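You operate a simulated robot arm through the tools that you are given. There is no shell and no other tool. Be economical: measure what you need, move in short steps, check, and stop when the job is done.

You run a simulated two-armed robot. Do the job below in one go: nothing can be reset, and whatever is moved stays where it is left.

## Task
Wipe the dust off the reflector, reset and home the head.
Fine: sponge back; mode knob to RUN. What is to be rubbed or washed off counts as gone when no trace of it is left.

The check looks at the end state, three seconds after you hand in, the way a careful person would. Anything else that was tipped, shoved, dropped, spilled or broken makes it a failure.

## Robot
Two 7-joint arms with two-finger parallel grippers on one trunk, on a base that drives. Base frame: it is fixed to the floor where the robot stands at the start and does not move with it; the origin is under the middle of the robot, x ahead of it, y to its left, z up. Lengths are in cm, angles in degrees, forces in N, time in s.
The left shoulder is at the start at [2.5, 16.4, 109.8], the right one opposite. With the tool pointing down near the work surface each hand reaches from about 24 to 68 cm from the robot's upright axis, wherever it stands, measured 20 degrees to its own side. Places, roughly: gripper head [20, -180, 150]; home button [80, -80, 120]; mode knob [80, -90, 110]; reflector [80, -120, 110]. Payload 3.43 kg a hand.
Tool frame (each hand has its own): the origin (TCP) lies between the finger pads and is the grasp point; the fingertips stand 3 cm ahead of it; z points along the fingers, y is the line along which they close. Largest opening 9.4 cm; finger width 2.8, thickness 1; the body of the gripper, 5 by 9.6 cm, starts 5.5 cm behind the TCP.
Orientation is that of the tool frame in the base frame, as a unit quaternion [x, y, z, w]. With the fingers straight down and closing along the base's y, the tool's x points along the base's -x, its y along +y and its z along -z.

## Interface
- The arms move only by the tool drive_tool. It takes "left_rows", "right_rows" or both (then of equal length, played together; a hand with none holds still); each is a list of rows, each a list of 7 numbers: the finger opening in m, from 0 to 0.094, then the shift along the tool's x, y, z in units of 500 mm (1.0 is 500 mm), then the turn, a rotation vector about the tool's x, y, z in units of 180 degrees (1.0 is 180 degrees). In form: [[fingers, tx, ty, tz, wx, wy, wz], ...]. A call has 1 to 10 rows; each row is the pose to reach, as a shift and turn from the pose commanded when the call began, along the tool's axes at that moment. A call with a number of a shift or a turn outside -1 to 1 is refused whole. A row lasts 0.2 s, in which the tool goes at most 5 cm and 8.6 degrees; a call with a longer step from one row to the next is refused whole, and so is a gripper value outside its range. A pose out of reach is approached as far as the arm can. The call stops where the force on the tool passes 70 N (or 10 N more than at its start, if that is more) or the arm is blocked; 0.2 s more then pass. Each finger travels about 4.5 cm/s and halts on what it meets, pressing with about 42 N; the grip force reading is that of the motor and also rises with nothing between the fingers. The clock runs only during rows and for 0.2 s after the last one: add rows that repeat a pose to give the fingers time. It gives the time, the measured TCP pose, the force on the tool (base axes), the opening and the grip force at its end, in the units of the frame above (readings bear some noise), with the torque about the TCP (base axes, N m) and any sound that the robot's microphone picked up, and new pictures: "pictures" is both (left out), scene, wrist or none (wrist: the cameras of the hands that moved).
- Cameras (640 x 400 px; columns grow to the right, rows downward): "scene" is now at [10.32, -0.71, 124.2]; the picture's right is [-0.10, -0.99, -0.00], its down [-0.38, 0.04, -0.93] and it looks along [0.92, -0.10, -0.38] (base axes); focal length 214 px, centre (320, 200). "left" rides on the left gripper at [7.6, -1.4, -10.2] in its tool frame; the picture's right is [0.18, 0.98, 0.00], its down [-0.75, 0.14, -0.64] and it looks along [-0.63, 0.12, 0.77] (tool axes); focal length 243 px, centre (320, 200). "right" rides on the right gripper at [7.6, 1.4, -10.2] in its tool frame; the picture's right is [-0.18, 0.98, 0.00], its down [-0.75, -0.14, -0.64] and it looks along [-0.63, -0.12, 0.77] (tool axes); focal length 243 px, centre (320, 200).
- move_column(by): slides the trunk up (or, below 0, down) by that many cm; the arms and the scene camera ride with it, the base frame stays. It gives what a move gives, with no picture.
- drive_base(legs): drives the robot by 1 to 6 legs, each [ahead, left, turn to the left] in cm, cm and degrees, along the robot's own axes; the way and the turn of a leg run together, so that a leg with both is an arc; at most 150 cm and 180 degrees a leg. The arms and the cameras ride along, it lands a little off, and it stops where it bumps. It gives what a move gives, and a new picture of the scene camera.
- turn_head(pan, tilt): turns the head with the scene camera to pan (to the left, within 80 degrees either way) and tilt (down, from -29 to 69), counted from straight ahead of the robot. It gives what a move gives, and a new picture of the scene camera.
- probe_pixels(camera, pixels): for up to 12 pixels [column, row] of the newest picture of that camera ("zoom" is the newest enlarged one), the place [x, y, z] in the base frame of the surface seen there, good to about 0.2 cm. It takes no simulated time.
- inspect(camera, box): a new picture of the part [left, top, right, bottom] of that camera's present view, enlarged. It takes no simulated time.
- close_job(): hands the job in; it is judged then, once.

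Go step by step. Measure first, check grasps and placings, and put right what went wrong. The budget is 80 turns and 260 pictures, counting those below and the enlarged ones. Unless the task says otherwise, let go and move clear before handing in, and close with one line.

The tools are called after "Emit:" as name(argument=value, ...) on one line, values as JSON. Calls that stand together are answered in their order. drive_tool: Moves the arms, as the interface text tells. Its arguments: {"type":"object","properties":{"left_rows":{"type":"array","items":{"type":"array","items":{"type":"number"}}},"right_rows":{"type":"array","items":{"type":"array","items":{"type":"number"}}},"pictures":{"type":"string","enum":["both","scene","wrist","none"]}},"required":[]} The other tools are called the same way: move_column (by) slides the trunk up or down; drive_base (legs) drives the base; turn_head (pan, tilt) turns the head that bears the scene camera; probe_pixels (camera, pixels) gives the place of the surface under pixels of a picture; inspect (camera, box) takes an enlarged picture of a part of a camera's view; close_job () hands the job in.

At the start:

```text
time: 0.0
left_tool_pos: [24.83, 8.29, 99.66]
left_tcp_rot: [-0.008, 1.0, 0.001, -0.006]
left_force: [0.7, 0.6, -0.8]
left_wrist_torque: [-0.01, 0.02, 0.02]
left_gripper_width: 9.4
left_grip_force: 0.0
right_tool_pos: [23.24, -11.34, 117.99]
right_tcp_rot: [-0.004, 1.0, -0.001, 0.014]
right_force: [-0.6, 0.5, 0.0]
right_wrist_torque: [-0.02, 0.0, 0.0]
right_gripper_width: 9.42
right_grip_force: 0.1
trunk travel left (down, up): [-12.5, 14.2]
robot x, y, heading: [-0.24, -0.25, 0.7]
head pan, tilt: [-6.4, 23.8]
```

scene: 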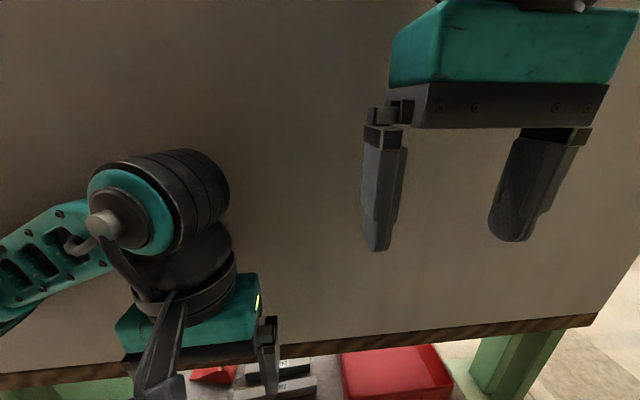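
right: 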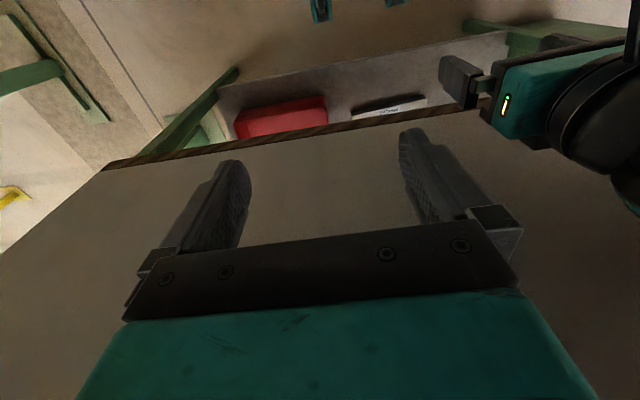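
left: 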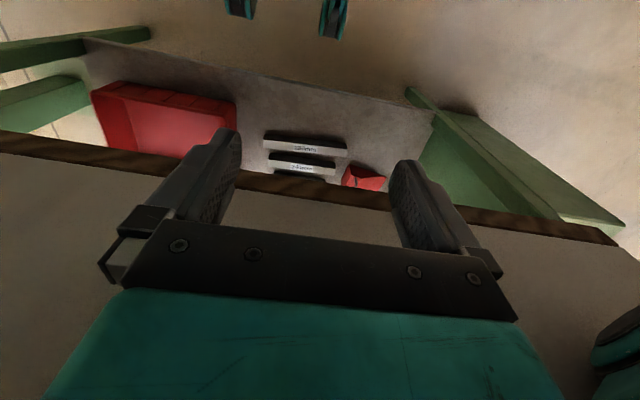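

The scene shows an empty table in front of me; the work places are far to the right. I'll turn the head right to look at them.

Emit:
turn_head(pan=-55, tilt=10)

Emit:
turn_head(pan=-80, tilt=20)

```text
time: 1.2
left_tool_pos: [25.09, 8.23, 99.64]
left_tcp_rot: [-0.012, 1.0, 0.003, -0.009]
left_force: [-0.6, 0.4, 0.0]
left_wrist_torque: [0.01, 0.02, 0.02]
left_gripper_width: 9.4
left_grip_force: 0.0
right_tool_pos: [23.56, -11.57, 117.93]
right_tcp_rot: [-0.007, 1.0, 0.002, 0.011]
right_force: [-0.3, -0.6, 0.1]
right_wrist_torque: [-0.01, -0.02, 0.04]
right_gripper_width: 9.4
right_grip_force: 0.1
trunk travel left (down, up): [-12.5, 14.2]
robot x, y, heading: [-0.15, -0.33, 0.9]
head pan, tilt: [-55.0, 10.0]
```

scene: 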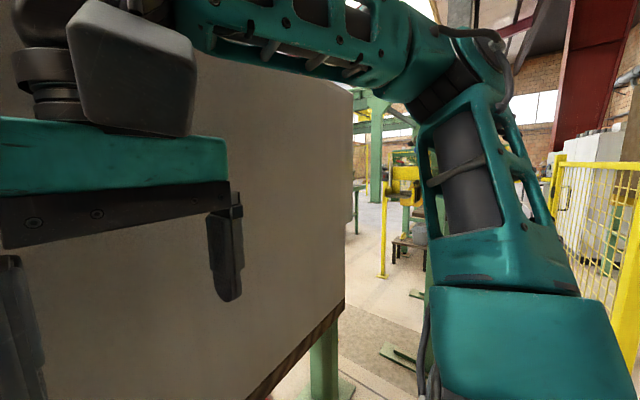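

```text
time: 2.1
left_tool_pos: [25.1, 8.09, 99.72]
left_tcp_rot: [-0.013, 1.0, 0.004, -0.009]
left_force: [-0.4, -0.1, -0.2]
left_wrist_torque: [-0.04, 0.03, 0.0]
left_gripper_width: 9.38
left_grip_force: 0.1
right_tool_pos: [23.38, -11.68, 117.95]
right_tcp_rot: [-0.007, 1.0, 0.002, 0.013]
right_force: [-0.2, 0.3, 0.7]
right_wrist_torque: [0.0, 0.02, -0.01]
right_gripper_width: 9.4
right_grip_force: 0.0
trunk travel left (down, up): [-12.5, 14.2]
robot x, y, heading: [-0.25, 0.21, 0.9]
head pan, tilt: [-80.0, 20.0]
```

scene: 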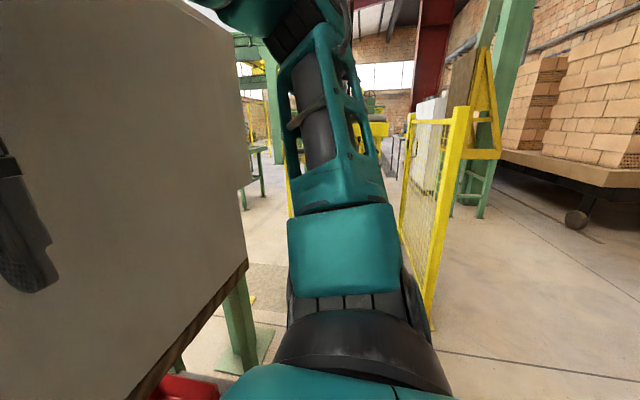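

A large pale surface ahead, and the arm blocks the view to the right. I'll probe the surface and floor objects to learn the layout.

Emit:
probe_pixels(camera="scene", pixels=[[100, 100], [100, 300], [220, 100], [245, 265], [185, 385], [460, 115], [405, 200], [430, 320], [220, 210], [260, 180], [400, 140], [240, 360]])

Emit:
turn_head(pan=-62, tilt=-5)

```text
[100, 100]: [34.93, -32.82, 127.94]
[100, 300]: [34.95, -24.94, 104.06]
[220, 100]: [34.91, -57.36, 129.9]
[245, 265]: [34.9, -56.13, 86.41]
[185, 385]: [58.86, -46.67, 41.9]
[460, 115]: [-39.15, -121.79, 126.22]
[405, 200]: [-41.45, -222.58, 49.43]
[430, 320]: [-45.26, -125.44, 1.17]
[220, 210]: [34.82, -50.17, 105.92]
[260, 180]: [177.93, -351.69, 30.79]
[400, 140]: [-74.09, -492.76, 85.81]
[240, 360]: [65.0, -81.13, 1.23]
```

```text
time: 3.0
left_tool_pos: [25.1, 8.13, 99.59]
left_tcp_rot: [-0.012, 1.0, 0.003, -0.009]
left_force: [0.7, -0.6, 0.5]
left_wrist_torque: [0.02, 0.03, 0.02]
left_gripper_width: 9.41
left_grip_force: 0.0
right_tool_pos: [23.52, -11.67, 117.95]
right_tcp_rot: [-0.006, 1.0, 0.001, 0.012]
right_force: [0.4, 0.2, -0.5]
right_wrist_torque: [-0.01, 0.01, 0.01]
right_gripper_width: 9.39
right_grip_force: 0.1
trunk travel left (down, up): [-12.5, 14.2]
robot x, y, heading: [0.2, -0.04, 0.6]
head pan, tilt: [-62.0, -5.0]
```

scene: 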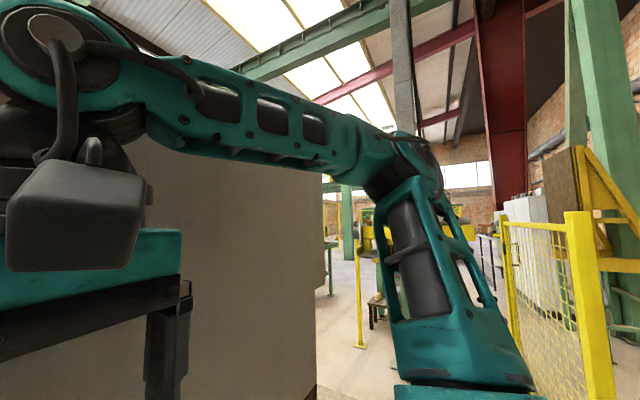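

A vertical partition stands at x≈35 ending near y≈-57; the work lies past it. I'll drive right in steps, watching the fence at x≈-40.

Emit:
drive_base(legs=[[0, -60, 0]])

Emit:
turn_head(pan=-25, tilt=15)

```text
time: 6.8
left_tool_pos: [26.49, -30.19, 99.11]
left_tcp_rot: [-0.041, 0.999, 0.008, -0.019]
left_force: [0.0, -0.4, -0.3]
left_wrist_torque: [0.01, 0.02, 0.0]
left_gripper_width: 9.4
left_grip_force: 0.0
right_tool_pos: [25.09, -50.94, 117.55]
right_tcp_rot: [-0.016, 1.0, 0.002, 0.005]
right_force: [-0.8, 0.0, -1.2]
right_wrist_torque: [-0.01, -0.01, 0.01]
right_gripper_width: 9.39
right_grip_force: 0.1
trunk travel left (down, up): [-12.5, 14.2]
robot x, y, heading: [-0.09, -40.16, 1.7]
head pan, tilt: [-62.0, -5.0]
stopped in leg 1: the robot was blocked; the commanded pose is now the measured one
```

scene: 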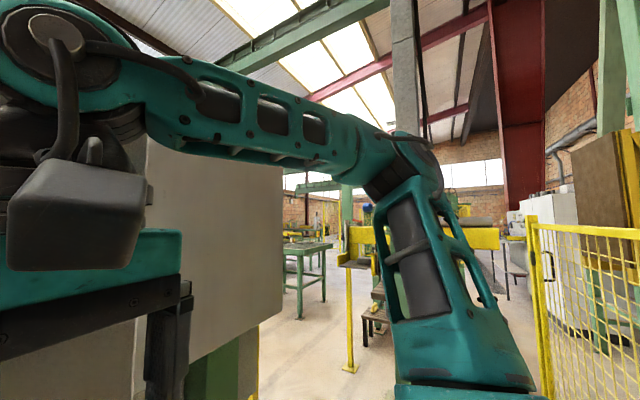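

```text
time: 7.8
left_tool_pos: [26.28, -30.19, 99.08]
left_tcp_rot: [-0.04, 0.999, 0.008, -0.018]
left_force: [0.0, 1.2, -0.1]
left_wrist_torque: [-0.01, 0.02, 0.03]
left_gripper_width: 9.42
left_grip_force: 0.1
right_tool_pos: [24.88, -50.76, 117.66]
right_tcp_rot: [-0.015, 1.0, 0.001, 0.007]
right_force: [1.5, 0.3, -0.7]
right_wrist_torque: [0.02, 0.01, -0.02]
right_gripper_width: 9.38
right_grip_force: 0.0
trunk travel left (down, up): [-12.5, 14.2]
robot x, y, heading: [-0.22, -40.28, 1.6]
head pan, tilt: [-25.0, 15.0]
```

scene: 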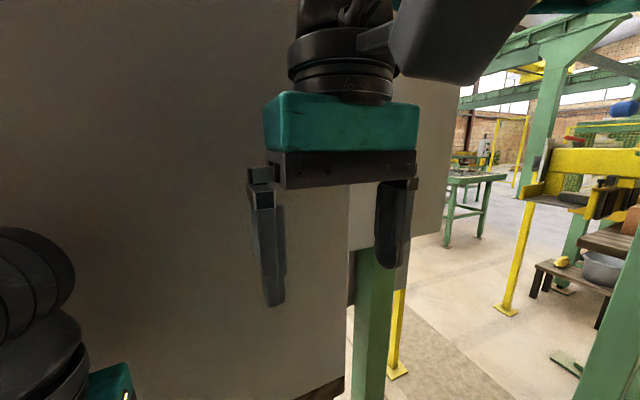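

I was blocked at y≈-40. I'll look down to the right to find what I bumped.

Emit:
probe_pixels(camera="scene", pixels=[[615, 330], [570, 365], [600, 265], [555, 262], [525, 200], [600, 165], [400, 370], [370, 330], [440, 150], [620, 110], [360, 200], [470, 210]])

Emit:
turn_head(pan=-50, tilt=35)

Emit:
turn_head(pan=-80, tilt=50)

```text
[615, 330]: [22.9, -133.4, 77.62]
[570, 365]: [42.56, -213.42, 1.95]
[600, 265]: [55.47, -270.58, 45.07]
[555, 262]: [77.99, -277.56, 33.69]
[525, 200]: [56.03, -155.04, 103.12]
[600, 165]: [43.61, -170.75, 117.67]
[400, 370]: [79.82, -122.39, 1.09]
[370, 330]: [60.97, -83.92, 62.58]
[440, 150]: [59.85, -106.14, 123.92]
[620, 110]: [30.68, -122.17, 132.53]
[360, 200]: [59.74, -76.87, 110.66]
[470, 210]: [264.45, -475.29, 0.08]
```

```text
time: 8.7
left_tool_pos: [26.29, -30.07, 99.04]
left_tcp_rot: [-0.04, 0.999, 0.007, -0.017]
left_force: [-0.1, -1.0, -0.2]
left_wrist_torque: [0.01, 0.0, 0.01]
left_gripper_width: 9.4
left_grip_force: 0.2
right_tool_pos: [24.81, -50.88, 117.68]
right_tcp_rot: [-0.015, 1.0, 0.0, 0.007]
right_force: [0.5, -0.5, 0.3]
right_wrist_torque: [0.02, 0.02, -0.02]
right_gripper_width: 9.41
right_grip_force: 0.1
trunk travel left (down, up): [-12.5, 14.2]
robot x, y, heading: [-0.19, -39.75, 1.4]
head pan, tilt: [-50.0, 35.0]
```

scene: 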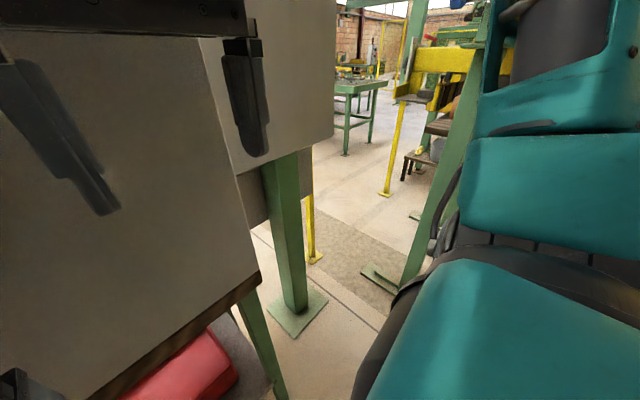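

```text
time: 9.6
left_tool_pos: [26.35, -30.25, 99.05]
left_tcp_rot: [-0.04, 0.999, 0.006, -0.018]
left_force: [-0.6, -0.1, 0.2]
left_wrist_torque: [-0.02, 0.01, -0.01]
left_gripper_width: 9.39
left_grip_force: 0.1
right_tool_pos: [24.88, -50.82, 117.74]
right_tcp_rot: [-0.015, 1.0, 0.0, 0.007]
right_force: [0.3, -0.3, 0.6]
right_wrist_torque: [-0.01, -0.04, -0.02]
right_gripper_width: 9.39
right_grip_force: 0.1
trunk travel left (down, up): [-12.5, 14.2]
robot x, y, heading: [0.05, -39.86, 1.6]
head pan, tilt: [-80.0, 50.0]
```

scene: 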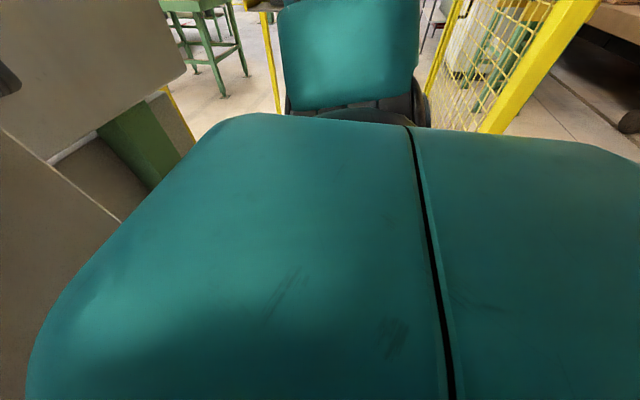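

Cause of the block isn't visible yet. I'll check at a flatter angle, and zoom for the post.

Emit:
turn_head(pan=-80, tilt=22)

Emit:
inspect(camera="right", box=[0, 0, 640, 400])

Emit:
inspect(camera="left", box=[0, 0, 640, 400])

```text
time: 10.6
left_tool_pos: [26.31, -30.11, 99.1]
left_tcp_rot: [-0.04, 0.999, 0.006, -0.017]
left_force: [0.2, -0.5, -0.7]
left_wrist_torque: [-0.01, -0.02, -0.04]
left_gripper_width: 9.4
left_grip_force: 0.0
right_tool_pos: [24.92, -50.83, 117.65]
right_tcp_rot: [-0.016, 1.0, 0.0, 0.006]
right_force: [0.5, -0.1, 0.1]
right_wrist_torque: [0.01, 0.0, 0.03]
right_gripper_width: 9.4
right_grip_force: 0.1
trunk travel left (down, up): [-12.5, 14.2]
robot x, y, heading: [-0.0, -39.76, 1.5]
head pan, tilt: [-80.0, 22.0]
```

scene: 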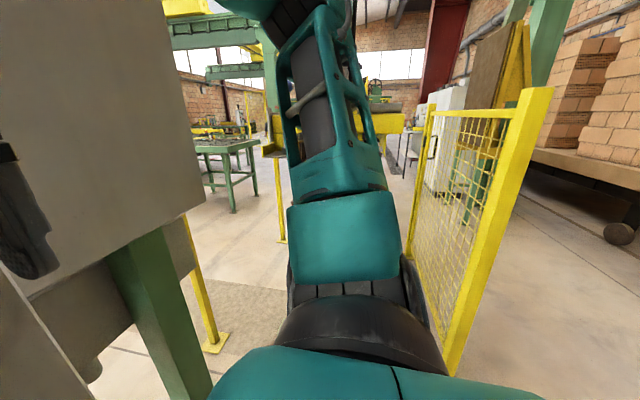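

```text
1.00 times, centred on (320, 200) of right (not enlarged: the box is as wide or as high as the picture)
```

zoom: 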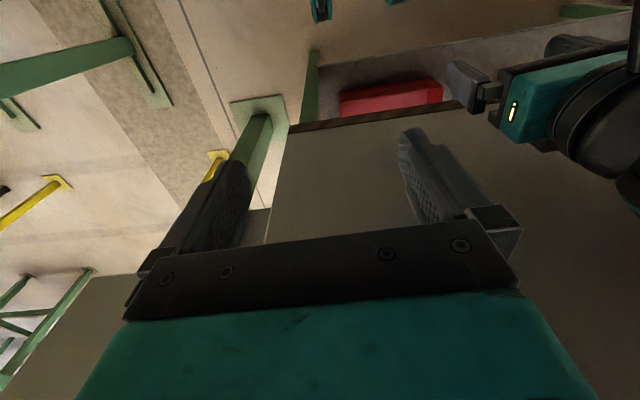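

```text
1.00 times, centred on (320, 200) of left (not enlarged: the box is as wide or as high as the picture)
```

zoom: 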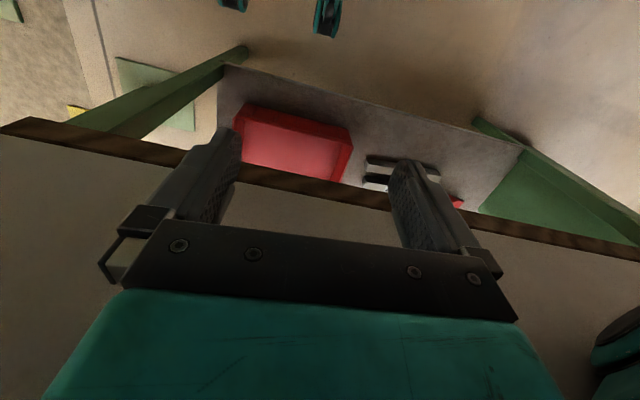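

I'll probe these views for the posts and fence to map the obstacles.

Emit:
probe_pixels(camera="scene", pixels=[[450, 370], [530, 110], [410, 240], [430, 110], [280, 230], [215, 345], [160, 330], [275, 60], [210, 20], [390, 122], [195, 215], [440, 280]])

Emit:
probe_pixels(camera="right", pixels=[[60, 70], [120, 50], [160, 95], [10, 80], [30, 205], [255, 110], [60, 185], [245, 150], [60, 320], [120, 300]])

```text
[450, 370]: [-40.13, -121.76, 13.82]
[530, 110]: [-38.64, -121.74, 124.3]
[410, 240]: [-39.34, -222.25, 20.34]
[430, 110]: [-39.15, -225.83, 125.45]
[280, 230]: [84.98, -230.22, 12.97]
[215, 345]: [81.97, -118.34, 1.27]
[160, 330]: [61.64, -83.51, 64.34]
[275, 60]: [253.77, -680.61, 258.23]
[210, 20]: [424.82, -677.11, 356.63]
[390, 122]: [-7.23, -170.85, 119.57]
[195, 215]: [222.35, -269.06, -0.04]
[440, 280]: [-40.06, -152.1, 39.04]
```

```text
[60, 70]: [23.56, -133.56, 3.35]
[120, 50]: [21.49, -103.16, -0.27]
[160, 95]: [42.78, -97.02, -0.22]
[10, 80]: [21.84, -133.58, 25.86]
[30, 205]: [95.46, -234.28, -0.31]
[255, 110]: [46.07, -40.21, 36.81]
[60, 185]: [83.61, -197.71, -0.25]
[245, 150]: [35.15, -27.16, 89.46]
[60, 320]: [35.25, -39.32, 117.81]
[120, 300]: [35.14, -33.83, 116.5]
```

Green posts stand at (62,-83) and (22,-133), the fence runs along x≈-40 from y=-122 on, and a second panel is at x≈60. I'll back up a little and retry going right.

Emit:
drive_base(legs=[[-12, 0, 0], [0, -25, 0]])

Emit:
turn_head(pan=0, tilt=15)

```text
time: 14.3
left_tool_pos: [15.52, -56.11, 98.74]
left_tcp_rot: [-0.037, 0.999, 0.007, -0.024]
left_force: [0.1, -0.2, -0.2]
left_wrist_torque: [0.04, 0.0, 0.0]
left_gripper_width: 9.41
left_grip_force: 0.0
right_tool_pos: [14.41, -76.72, 117.3]
right_tcp_rot: [-0.013, 1.0, 0.001, 0.0]
right_force: [1.1, 0.0, 0.3]
right_wrist_torque: [-0.02, -0.01, -0.06]
right_gripper_width: 9.42
right_grip_force: 0.1
trunk travel left (down, up): [-12.5, 14.2]
robot x, y, heading: [-11.97, -65.42, 1.3]
head pan, tilt: [-80.0, 22.0]
```

scene: 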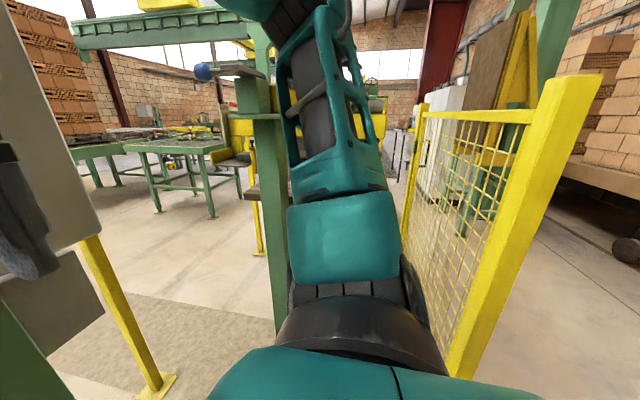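

```text
time: 15.8
left_tool_pos: [15.5, -56.11, 98.81]
left_tcp_rot: [-0.036, 0.999, 0.007, -0.024]
left_force: [0.2, -0.3, 0.3]
left_wrist_torque: [-0.01, -0.02, 0.01]
left_gripper_width: 9.38
left_grip_force: 0.1
right_tool_pos: [14.3, -76.65, 117.4]
right_tcp_rot: [-0.013, 1.0, 0.001, 0.0]
right_force: [0.2, 0.2, 0.3]
right_wrist_torque: [0.0, -0.02, 0.01]
right_gripper_width: 9.37
right_grip_force: 0.1
trunk travel left (down, up): [-12.5, 14.2]
robot x, y, heading: [-11.51, -65.62, 1.6]
head pan, tilt: [0.0, 15.0]
```

scene: 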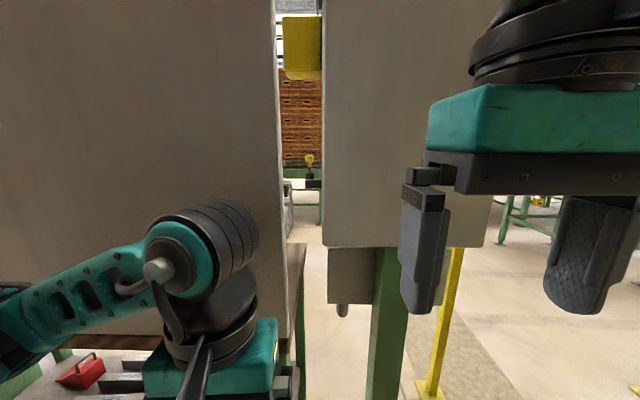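

Two panels seen from the back with a yellow post behind the right one at about (82,-118). I'll go farther right and look round the edge.

Emit:
drive_base(legs=[[-5, -28, 0]])

Emit:
turn_head(pan=-20, tilt=5)

Emit:
turn_head(pan=-65, tilt=0)

```text
time: 18.9
left_tool_pos: [11.29, -84.14, 98.81]
left_tcp_rot: [-0.04, 0.999, 0.007, -0.023]
left_force: [0.4, -0.6, 0.0]
left_wrist_torque: [-0.01, 0.0, -0.02]
left_gripper_width: 9.4
left_grip_force: 0.0
right_tool_pos: [10.27, -104.73, 117.25]
right_tcp_rot: [-0.016, 1.0, 0.001, 0.0]
right_force: [0.6, 0.4, 0.5]
right_wrist_torque: [-0.02, 0.0, 0.01]
right_gripper_width: 9.38
right_grip_force: 0.1
trunk travel left (down, up): [-12.5, 14.2]
robot x, y, heading: [-15.76, -94.02, 1.8]
head pan, tilt: [0.0, 15.0]
```

scene: 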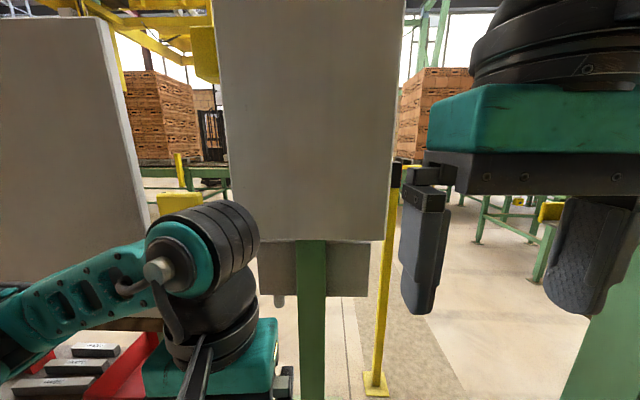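

```text
time: 19.7
left_tool_pos: [11.29, -84.1, 98.85]
left_tcp_rot: [-0.04, 0.999, 0.006, -0.024]
left_force: [0.1, 0.2, -0.9]
left_wrist_torque: [-0.01, 0.02, 0.01]
left_gripper_width: 9.38
left_grip_force: 0.1
right_tool_pos: [10.26, -104.73, 117.24]
right_tcp_rot: [-0.016, 1.0, 0.001, 0.0]
right_force: [-0.9, 0.7, -0.3]
right_wrist_torque: [0.04, -0.03, 0.03]
right_gripper_width: 9.38
right_grip_force: 0.1
trunk travel left (down, up): [-12.5, 14.2]
robot x, y, heading: [-16.18, -93.73, 1.7]
head pan, tilt: [-20.0, 5.0]
```

scene: 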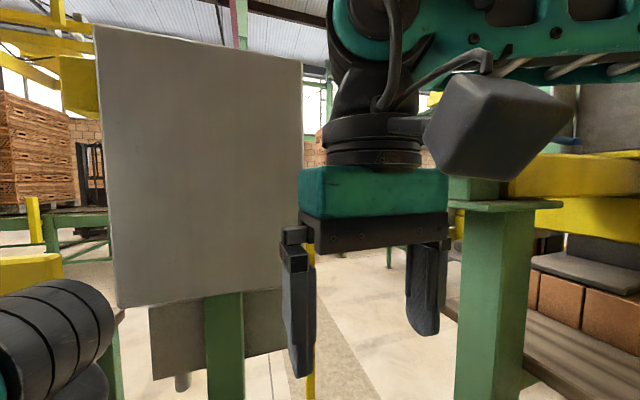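

```text
time: 20.8
left_tool_pos: [11.24, -84.05, 98.68]
left_tcp_rot: [-0.04, 0.999, 0.006, -0.023]
left_force: [-0.2, 0.4, -0.3]
left_wrist_torque: [0.02, 0.02, 0.01]
left_gripper_width: 9.4
left_grip_force: 0.1
right_tool_pos: [10.27, -104.75, 117.44]
right_tcp_rot: [-0.016, 1.0, 0.001, -0.001]
right_force: [0.3, 1.1, -0.9]
right_wrist_torque: [0.01, -0.03, 0.01]
right_gripper_width: 9.38
right_grip_force: 0.1
trunk travel left (down, up): [-12.5, 14.2]
robot x, y, heading: [-15.9, -93.75, 1.9]
head pan, tilt: [-65.0, 0.0]
```

scene: 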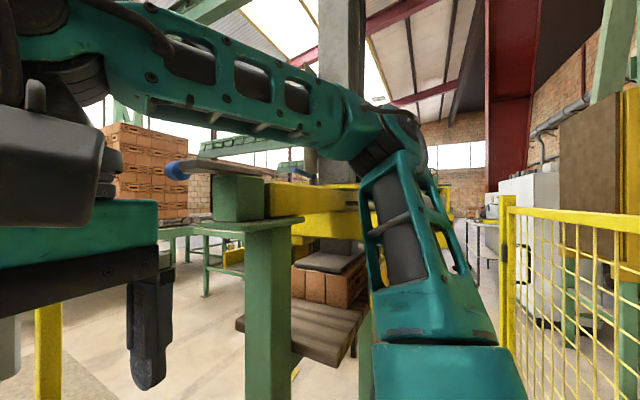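

The gantry with a beam stands at the right; the yellow post carries something dark. I'll zoom in on the post top around the panel's right edge.

Emit:
turn_head(pan=-5, tilt=5)

Emit:
inspect(camera="scene", box=[340, 60, 480, 240])

Emit:
probe_pixels(camera="scene", pixels=[[230, 30], [400, 30], [250, 200], [390, 200], [400, 140], [405, 160], [395, 200], [100, 60], [130, 180], [210, 50], [280, 250], [360, 250]])

```text
time: 22.1
left_tool_pos: [11.42, -84.12, 98.78]
left_tcp_rot: [-0.04, 0.999, 0.006, -0.024]
left_force: [0.7, 0.0, 0.4]
left_wrist_torque: [0.02, -0.03, 0.04]
left_gripper_width: 9.41
left_grip_force: 0.0
right_tool_pos: [10.23, -104.73, 117.34]
right_tcp_rot: [-0.017, 1.0, 0.001, 0.0]
right_force: [0.1, 0.4, 0.4]
right_wrist_torque: [-0.03, -0.01, 0.03]
right_gripper_width: 9.39
right_grip_force: 0.1
trunk travel left (down, up): [-12.5, 14.2]
robot x, y, heading: [-15.64, -93.89, 1.7]
head pan, tilt: [-5.0, 5.0]
```

scene: 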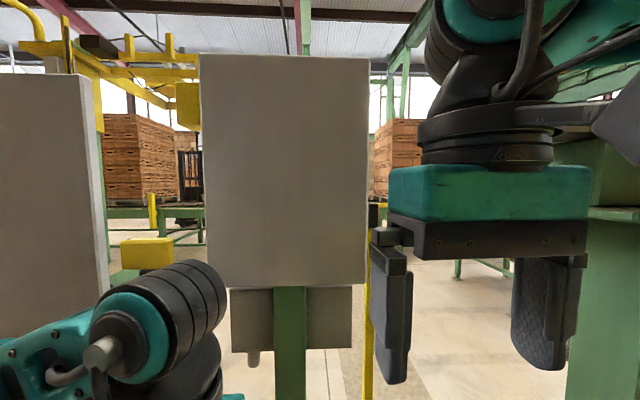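

```text
2.22 times, centred on (410, 150) of scene
```

zoom: 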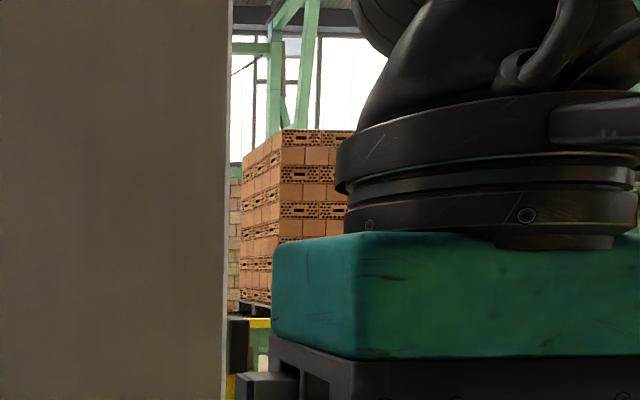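

```text
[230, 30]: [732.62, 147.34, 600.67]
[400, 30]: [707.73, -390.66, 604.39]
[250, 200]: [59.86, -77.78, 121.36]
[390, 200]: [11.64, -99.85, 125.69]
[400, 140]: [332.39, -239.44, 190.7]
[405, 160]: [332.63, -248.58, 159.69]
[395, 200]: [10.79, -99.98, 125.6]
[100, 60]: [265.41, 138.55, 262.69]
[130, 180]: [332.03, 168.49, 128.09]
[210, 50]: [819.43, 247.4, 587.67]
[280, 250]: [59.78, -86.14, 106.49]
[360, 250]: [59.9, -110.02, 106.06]
```

The controls probably face +x, on the far side of these panels, and the right gap is narrow. I'll look left for a way round.

Emit:
turn_head(pan=75, tilt=5)

Emit:
turn_head(pan=-35, tilt=40)

```text
time: 23.6
left_tool_pos: [11.29, -84.03, 98.7]
left_tcp_rot: [-0.04, 0.999, 0.006, -0.024]
left_force: [0.4, 0.1, -0.2]
left_wrist_torque: [0.0, 0.0, -0.02]
left_gripper_width: 9.41
left_grip_force: 0.0
right_tool_pos: [10.18, -104.72, 117.26]
right_tcp_rot: [-0.017, 1.0, 0.001, 0.0]
right_force: [-0.5, 0.6, 0.2]
right_wrist_torque: [-0.02, 0.01, -0.03]
right_gripper_width: 9.38
right_grip_force: 0.0
trunk travel left (down, up): [-12.5, 14.2]
robot x, y, heading: [-15.92, -93.66, 2.0]
head pan, tilt: [75.0, 5.0]
```

scene: 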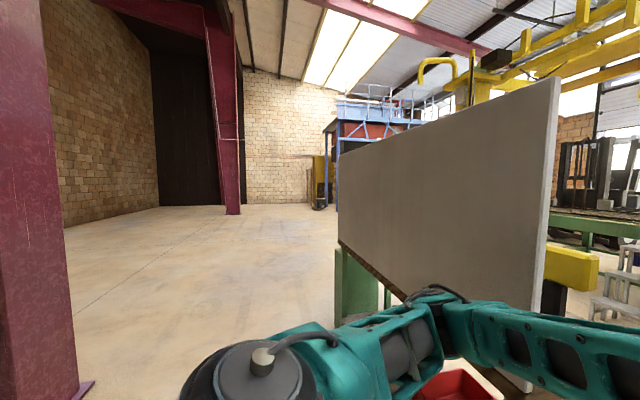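

```text
time: 25.5
left_tool_pos: [11.26, -84.08, 98.69]
left_tcp_rot: [-0.04, 0.999, 0.006, -0.024]
left_force: [-0.6, -0.5, -0.2]
left_wrist_torque: [0.01, -0.02, 0.03]
left_gripper_width: 9.37
left_grip_force: 0.1
right_tool_pos: [10.24, -104.72, 117.37]
right_tcp_rot: [-0.017, 1.0, 0.001, -0.001]
right_force: [-0.5, 0.4, 0.0]
right_wrist_torque: [-0.02, 0.01, -0.02]
right_gripper_width: 9.4
right_grip_force: 0.0
trunk travel left (down, up): [-12.5, 14.2]
robot x, y, heading: [-15.71, -94.09, 2.0]
head pan, tilt: [-35.0, 40.0]
```

scene: 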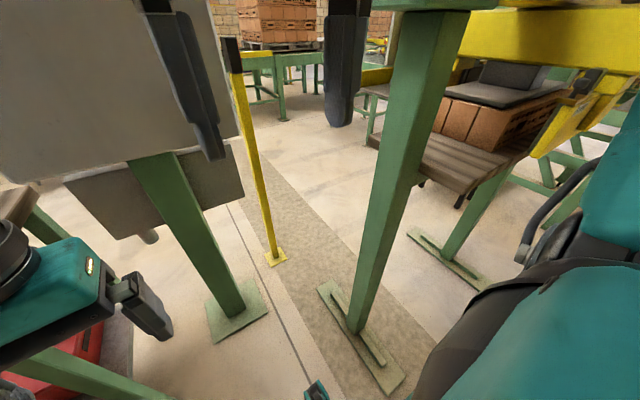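

The left side is open. I'll drive left in the lane to get round the bench.

Emit:
drive_base(legs=[[0, 150, 0], [0, 30, 0]])

Emit:
turn_head(pan=30, tilt=25)

```text
time: 41.4
left_tool_pos: [3.98, 93.03, 98.76]
left_tcp_rot: [-0.046, 0.999, 0.005, -0.024]
left_force: [-0.1, 0.1, 0.0]
left_wrist_torque: [0.01, -0.01, -0.01]
left_gripper_width: 9.39
left_grip_force: 0.1
right_tool_pos: [3.1, 72.36, 117.23]
right_tcp_rot: [-0.022, 1.0, 0.0, 0.0]
right_force: [0.7, -0.5, -0.9]
right_wrist_torque: [0.0, 0.01, -0.04]
right_gripper_width: 9.4
right_grip_force: 0.1
trunk travel left (down, up): [-12.5, 14.2]
robot x, y, heading: [-22.68, 82.99, 2.5]
head pan, tilt: [-35.0, 40.0]
```

scene: 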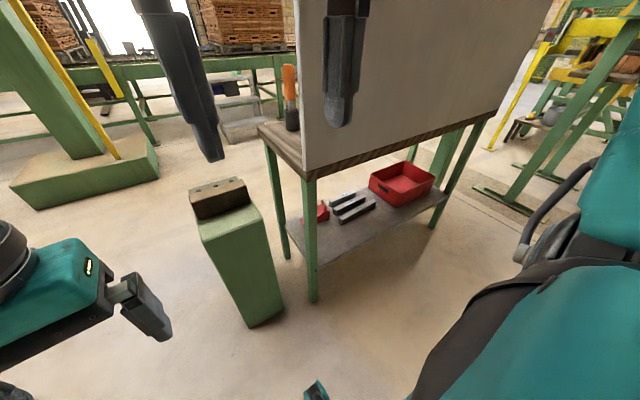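

```text
time: 42.7
left_tool_pos: [4.03, 93.01, 98.76]
left_tcp_rot: [-0.046, 0.999, 0.006, -0.024]
left_force: [-0.6, -0.4, -0.9]
left_wrist_torque: [0.07, 0.0, -0.02]
left_gripper_width: 9.4
left_grip_force: 0.1
right_tool_pos: [3.15, 72.36, 117.4]
right_tcp_rot: [-0.022, 1.0, 0.001, 0.001]
right_force: [-0.4, 0.4, -0.5]
right_wrist_torque: [0.05, 0.0, 0.01]
right_gripper_width: 9.4
right_grip_force: 0.0
trunk travel left (down, up): [-12.5, 14.2]
robot x, y, heading: [-23.23, 83.02, 2.6]
head pan, tilt: [30.0, 25.0]
```

scene: 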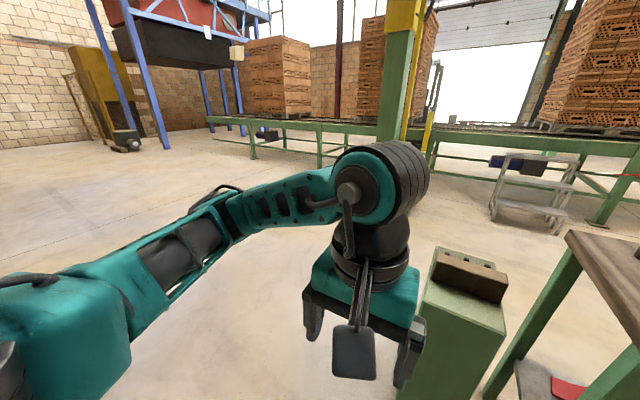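

There's a bench behind panel 1, a green pedestal and a column on a block. I'll measure them to plan the path.

Emit:
probe_pixels(camera="scene", pixels=[[435, 330], [470, 270], [505, 320], [390, 130], [520, 210], [560, 225], [570, 240], [630, 350], [320, 150], [600, 210], [480, 395]])

Emit:
turn_head(pan=-10, tilt=30)

```text
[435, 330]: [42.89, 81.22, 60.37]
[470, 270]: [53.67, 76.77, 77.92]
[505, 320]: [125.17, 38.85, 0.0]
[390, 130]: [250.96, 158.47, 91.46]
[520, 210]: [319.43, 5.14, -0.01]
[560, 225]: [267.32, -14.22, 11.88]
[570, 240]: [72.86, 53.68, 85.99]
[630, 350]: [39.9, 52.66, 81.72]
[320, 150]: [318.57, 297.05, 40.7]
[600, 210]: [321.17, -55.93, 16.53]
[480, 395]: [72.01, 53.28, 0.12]
```

```text
time: 43.8
left_tool_pos: [4.0, 93.06, 98.68]
left_tcp_rot: [-0.047, 0.999, 0.006, -0.024]
left_force: [0.2, -0.2, 0.3]
left_wrist_torque: [0.0, -0.02, 0.05]
left_gripper_width: 9.43
left_grip_force: 0.2
right_tool_pos: [3.21, 72.41, 117.23]
right_tcp_rot: [-0.023, 1.0, 0.0, 0.0]
right_force: [-0.8, -0.3, -0.8]
right_wrist_torque: [0.0, 0.03, 0.01]
right_gripper_width: 9.39
right_grip_force: 0.2
trunk travel left (down, up): [-12.5, 14.2]
robot x, y, heading: [-23.03, 83.06, 2.5]
head pan, tilt: [-10.0, 30.0]
```

scene: 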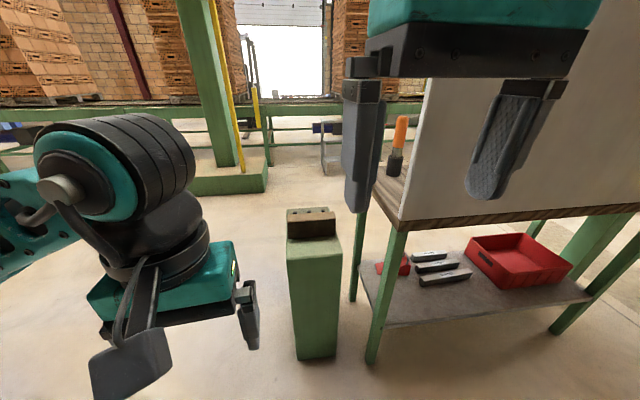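

Bench spans x 35–74, y −57…54; pedestal at (47,80). I'll loop around the left at y≈150 into the free aisle x≈150 and turn to face −x.

Emit:
drive_base(legs=[[0, 65, 0], [150, 0, -2], [22, 0, 0], [0, 0, 179]])

Emit:
turn_head(pan=40, tilt=20)

```text
time: 65.7
left_tool_pos: [120.84, 142.36, 98.78]
left_tcp_rot: [1.0, 0.006, 0.024, 0.007]
left_force: [0.9, 0.1, -0.2]
left_wrist_torque: [-0.01, 0.0, -0.04]
left_gripper_width: 9.4
left_grip_force: 0.0
right_tool_pos: [123.29, 162.93, 117.36]
right_tcp_rot: [1.0, -0.017, 0.0, 0.001]
right_force: [-0.3, 0.2, -0.3]
right_wrist_torque: [-0.07, 0.01, 0.04]
right_gripper_width: 9.39
right_grip_force: 0.0
trunk travel left (down, up): [-12.5, 14.2]
robot x, y, heading: [149.05, 150.23, 178.2]
head pan, tilt: [-10.0, 30.0]
```

scene: 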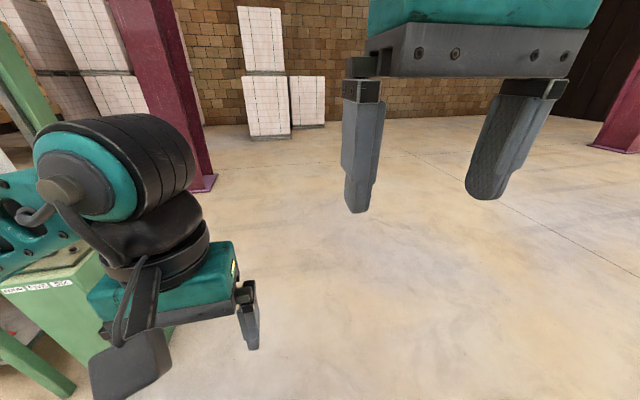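

```text
time: 66.8
left_tool_pos: [120.87, 142.3, 98.58]
left_tcp_rot: [1.0, 0.006, 0.024, 0.007]
left_force: [0.1, -0.3, 0.1]
left_wrist_torque: [-0.03, -0.03, -0.02]
left_gripper_width: 9.42
left_grip_force: 0.1
right_tool_pos: [123.23, 162.8, 117.37]
right_tcp_rot: [1.0, -0.018, 0.0, 0.0]
right_force: [-1.4, -0.7, -0.3]
right_wrist_torque: [0.01, 0.01, -0.02]
right_gripper_width: 9.4
right_grip_force: 0.0
trunk travel left (down, up): [-12.5, 14.2]
robot x, y, heading: [148.43, 150.05, 178.1]
head pan, tilt: [40.0, 20.0]
```

scene: 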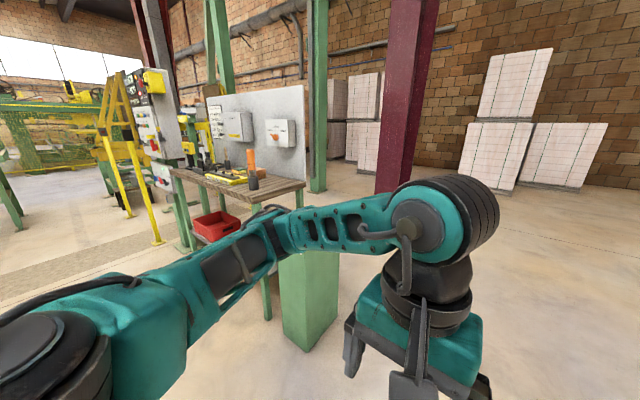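

Confirmed: control panels face +x, with tools on the bench. I'll drive left along the aisle.

Emit:
drive_base(legs=[[0, 150, 0], [0, 50, 2]])

Emit:
turn_head(pan=20, tilt=12)

Emit:
turn_head(pan=-10, tilt=15)

```text
time: 84.3
left_tool_pos: [116.3, -54.99, 98.79]
left_tcp_rot: [0.999, 0.031, 0.024, 0.006]
left_force: [0.4, -0.8, -1.0]
left_wrist_torque: [0.03, -0.01, 0.0]
left_gripper_width: 9.41
left_grip_force: 0.0
right_tool_pos: [117.73, -34.33, 117.23]
right_tcp_rot: [1.0, 0.008, 0.0, 0.001]
right_force: [-0.4, 0.3, -0.1]
right_wrist_torque: [-0.01, -0.01, 0.0]
right_gripper_width: 9.39
right_grip_force: 0.0
trunk travel left (down, up): [-12.5, 14.2]
robot x, y, heading: [143.83, -45.48, -179.1]
head pan, tilt: [40.0, 20.0]
```

scene: 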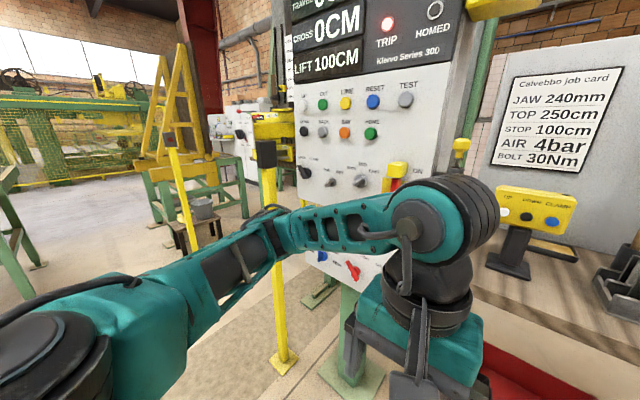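

```text
time: 85.1
left_tool_pos: [116.23, -54.94, 98.78]
left_tcp_rot: [0.999, 0.031, 0.024, 0.006]
left_force: [0.4, -0.5, -1.3]
left_wrist_torque: [-0.01, -0.04, -0.01]
left_gripper_width: 9.4
left_grip_force: 0.0
right_tool_pos: [117.71, -34.39, 117.26]
right_tcp_rot: [1.0, 0.008, 0.0, 0.001]
right_force: [-0.3, -0.9, -0.3]
right_wrist_torque: [-0.01, 0.0, -0.01]
right_gripper_width: 9.38
right_grip_force: 0.0
trunk travel left (down, up): [-12.5, 14.2]
robot x, y, heading: [143.31, -45.8, -179.5]
head pan, tilt: [20.0, 12.0]
```

scene: 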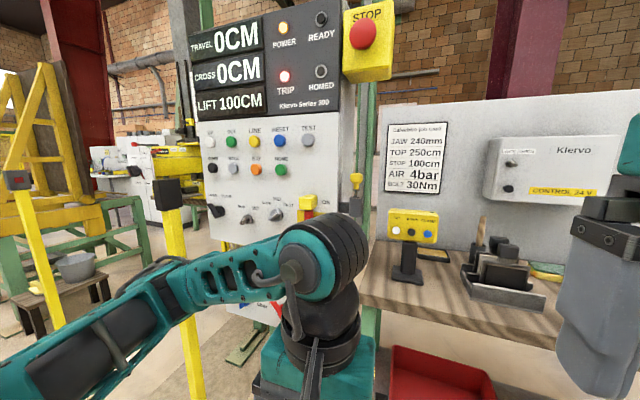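

```text
time: 86.1
left_tool_pos: [116.26, -55.06, 98.91]
left_tcp_rot: [0.999, 0.031, 0.023, 0.006]
left_force: [-0.7, -0.1, 0.0]
left_wrist_torque: [-0.01, 0.0, -0.01]
left_gripper_width: 9.39
left_grip_force: 0.1
right_tool_pos: [117.73, -34.45, 117.37]
right_tcp_rot: [1.0, 0.008, 0.0, 0.001]
right_force: [-0.5, -0.1, 0.2]
right_wrist_torque: [-0.01, 0.02, -0.03]
right_gripper_width: 9.4
right_grip_force: 0.2
trunk travel left (down, up): [-12.5, 14.2]
robot x, y, heading: [143.44, -45.17, -179.3]
head pan, tilt: [-10.0, 15.0]
```

scene: 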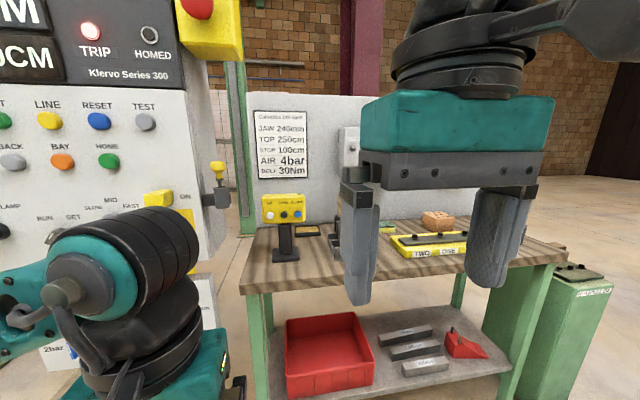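

Now I see the panel (TRIP lit, RESET/HOME buttons, mode knobs), the yellow posts and the bench. I'll zoom to read details.

Emit:
inspect(camera="scene", box=[240, 180, 400, 280])

Emit:
inspect(camera="scene", box=[380, 190, 580, 315])

Emit:
turn_head(pan=25, tilt=10)

Emit:
inspect(camera="scene", box=[220, 110, 380, 210])

Emit:
inspect(camera="scene", box=[220, 170, 380, 270])

Emit:
inspect(camera="scene", box=[160, 160, 260, 222])

```text
4.00 times, centred on (320, 230) of scene
```

zoom: 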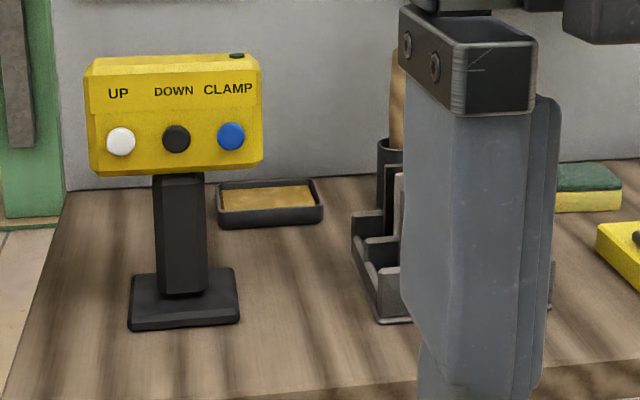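

```text
3.20 times, centred on (480, 252) of scene
```

zoom: 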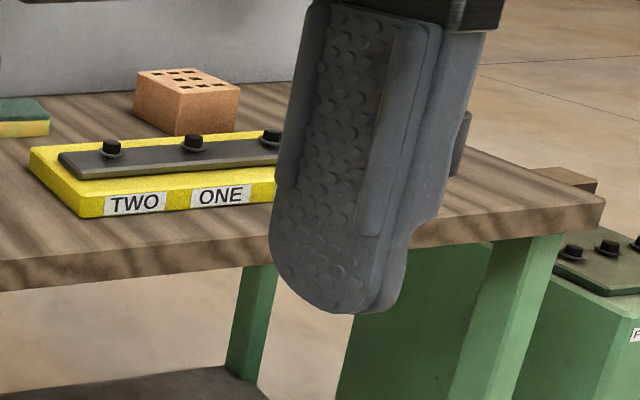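

```text
time: 87.1
left_tool_pos: [116.22, -54.89, 98.76]
left_tcp_rot: [0.999, 0.031, 0.023, 0.006]
left_force: [0.5, 0.5, 0.0]
left_wrist_torque: [0.04, -0.01, 0.02]
left_gripper_width: 9.41
left_grip_force: 0.1
right_tool_pos: [117.78, -34.36, 117.29]
right_tcp_rot: [1.0, 0.007, 0.001, 0.0]
right_force: [-0.8, -0.2, 0.6]
right_wrist_torque: [0.01, 0.0, 0.0]
right_gripper_width: 9.38
right_grip_force: 0.0
trunk travel left (down, up): [-12.5, 14.2]
robot x, y, heading: [144.17, -45.46, -179.3]
head pan, tilt: [25.0, 10.0]
```

scene: 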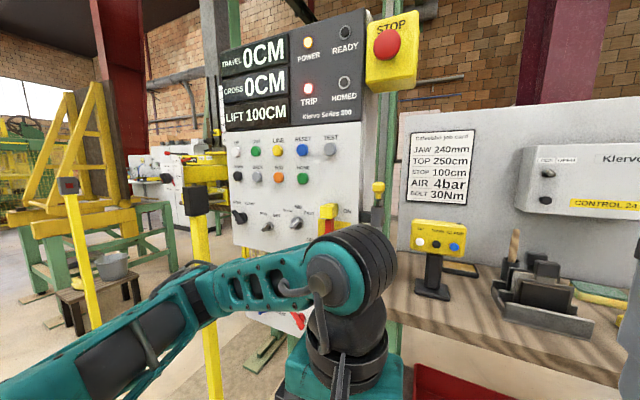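

```text
4.00 times, centred on (300, 160) of scene
```

zoom: 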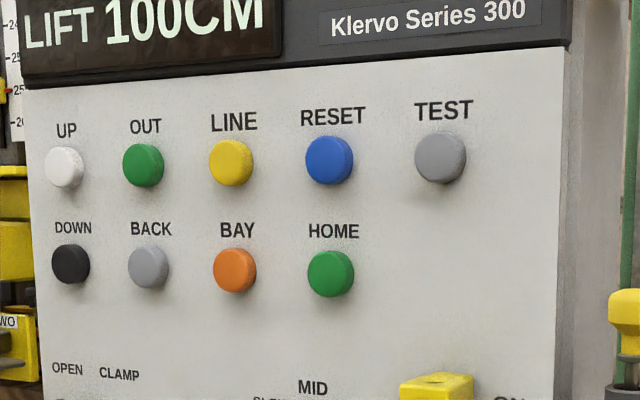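

```text
4.00 times, centred on (300, 220) of scene
```

zoom: 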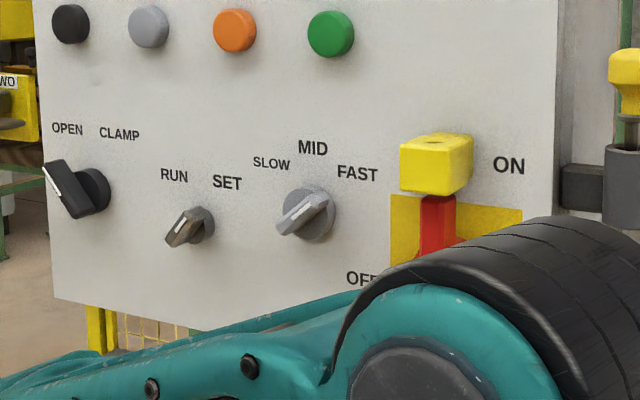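

```text
6.40 times, centred on (210, 191) of scene
```

zoom: 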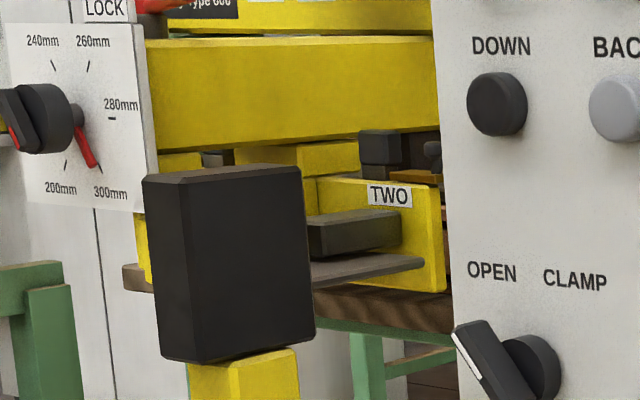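

Mode knob seems turned toward SET. I'll zoom on the far yellow post's red face and get coordinates of panel items.

Emit:
inspect(camera="scene", box=[50, 170, 98, 200])

Emit:
probe_pixels(camera="scene", pixels=[[302, 150], [302, 180], [267, 226], [267, 205], [240, 217], [297, 223], [195, 200], [185, 200], [240, 150], [340, 230], [69, 186], [330, 130]])

Emit:
inspect(camera="scene", box=[250, 200, 314, 240])

```text
13.33 times, centred on (74, 185) of scene
```

zoom: 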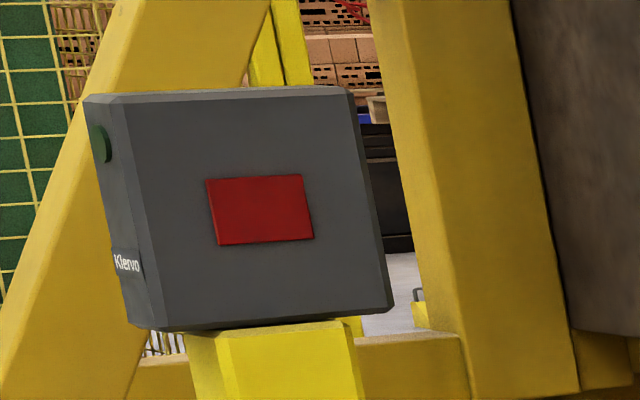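

```text
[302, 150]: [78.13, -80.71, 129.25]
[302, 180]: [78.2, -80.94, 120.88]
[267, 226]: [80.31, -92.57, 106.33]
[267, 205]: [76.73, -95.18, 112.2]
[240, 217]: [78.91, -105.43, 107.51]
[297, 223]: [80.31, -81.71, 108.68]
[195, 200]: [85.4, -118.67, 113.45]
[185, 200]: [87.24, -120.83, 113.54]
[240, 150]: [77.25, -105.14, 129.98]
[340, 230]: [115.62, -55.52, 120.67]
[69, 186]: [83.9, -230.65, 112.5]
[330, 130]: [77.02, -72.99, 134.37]
```

```text
10.00 times, centred on (282, 220) of scene
```

zoom: 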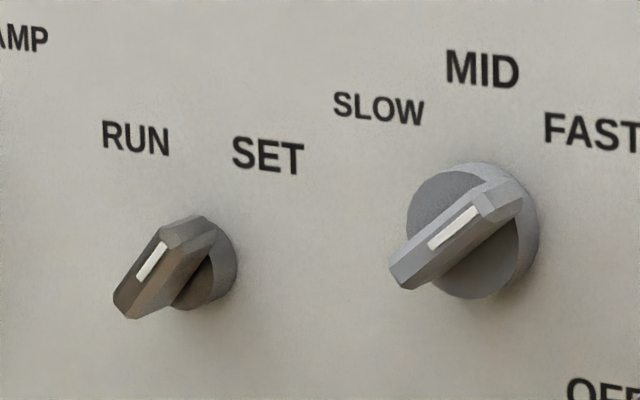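

The far post is the sensor (faces +y), so the near box is the reflector facing −y, with dust on that side. Knob marks point to SET; now I'll examine the sponge candidates on the bench.

Emit:
turn_head(pan=10, tilt=25)

Emit:
inspect(camera="scene", box=[340, 130, 580, 280])

Emit:
probe_pixels(camera="zoom", pixels=[[60, 200], [100, 200], [200, 150], [300, 150], [450, 180], [500, 150], [560, 160], [620, 180]])

```text
time: 87.8
left_tool_pos: [116.26, -54.97, 98.67]
left_tcp_rot: [0.999, 0.031, 0.024, 0.006]
left_force: [0.8, -0.2, 0.2]
left_wrist_torque: [0.0, -0.01, 0.01]
left_gripper_width: 9.4
left_grip_force: 0.0
right_tool_pos: [117.79, -34.52, 117.38]
right_tcp_rot: [1.0, 0.008, 0.0, 0.001]
right_force: [0.0, -0.3, -0.5]
right_wrist_torque: [0.0, -0.01, 0.04]
right_gripper_width: 9.36
right_grip_force: 0.0
trunk travel left (down, up): [-12.5, 14.2]
robot x, y, heading: [143.65, -45.84, -179.5]
head pan, tilt: [10.0, 25.0]
```

scene: 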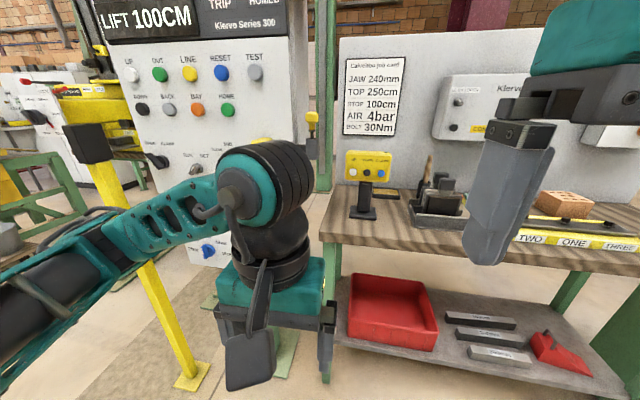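

```text
2.67 times, centred on (460, 205) of scene
```

zoom: 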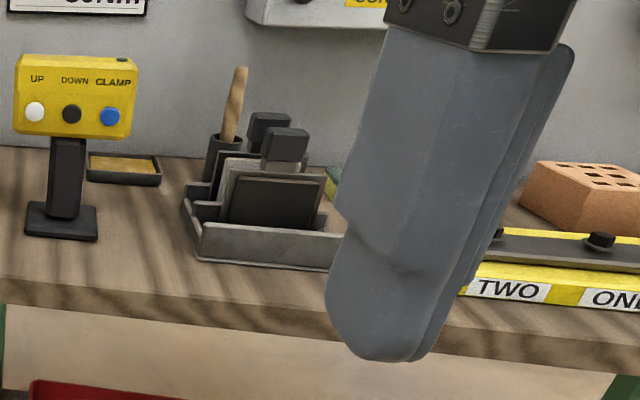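

```text
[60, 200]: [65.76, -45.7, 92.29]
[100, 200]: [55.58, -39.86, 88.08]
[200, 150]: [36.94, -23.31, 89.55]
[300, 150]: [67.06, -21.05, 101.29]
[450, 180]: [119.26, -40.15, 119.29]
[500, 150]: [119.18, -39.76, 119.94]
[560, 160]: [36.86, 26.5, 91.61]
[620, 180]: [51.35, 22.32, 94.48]
```

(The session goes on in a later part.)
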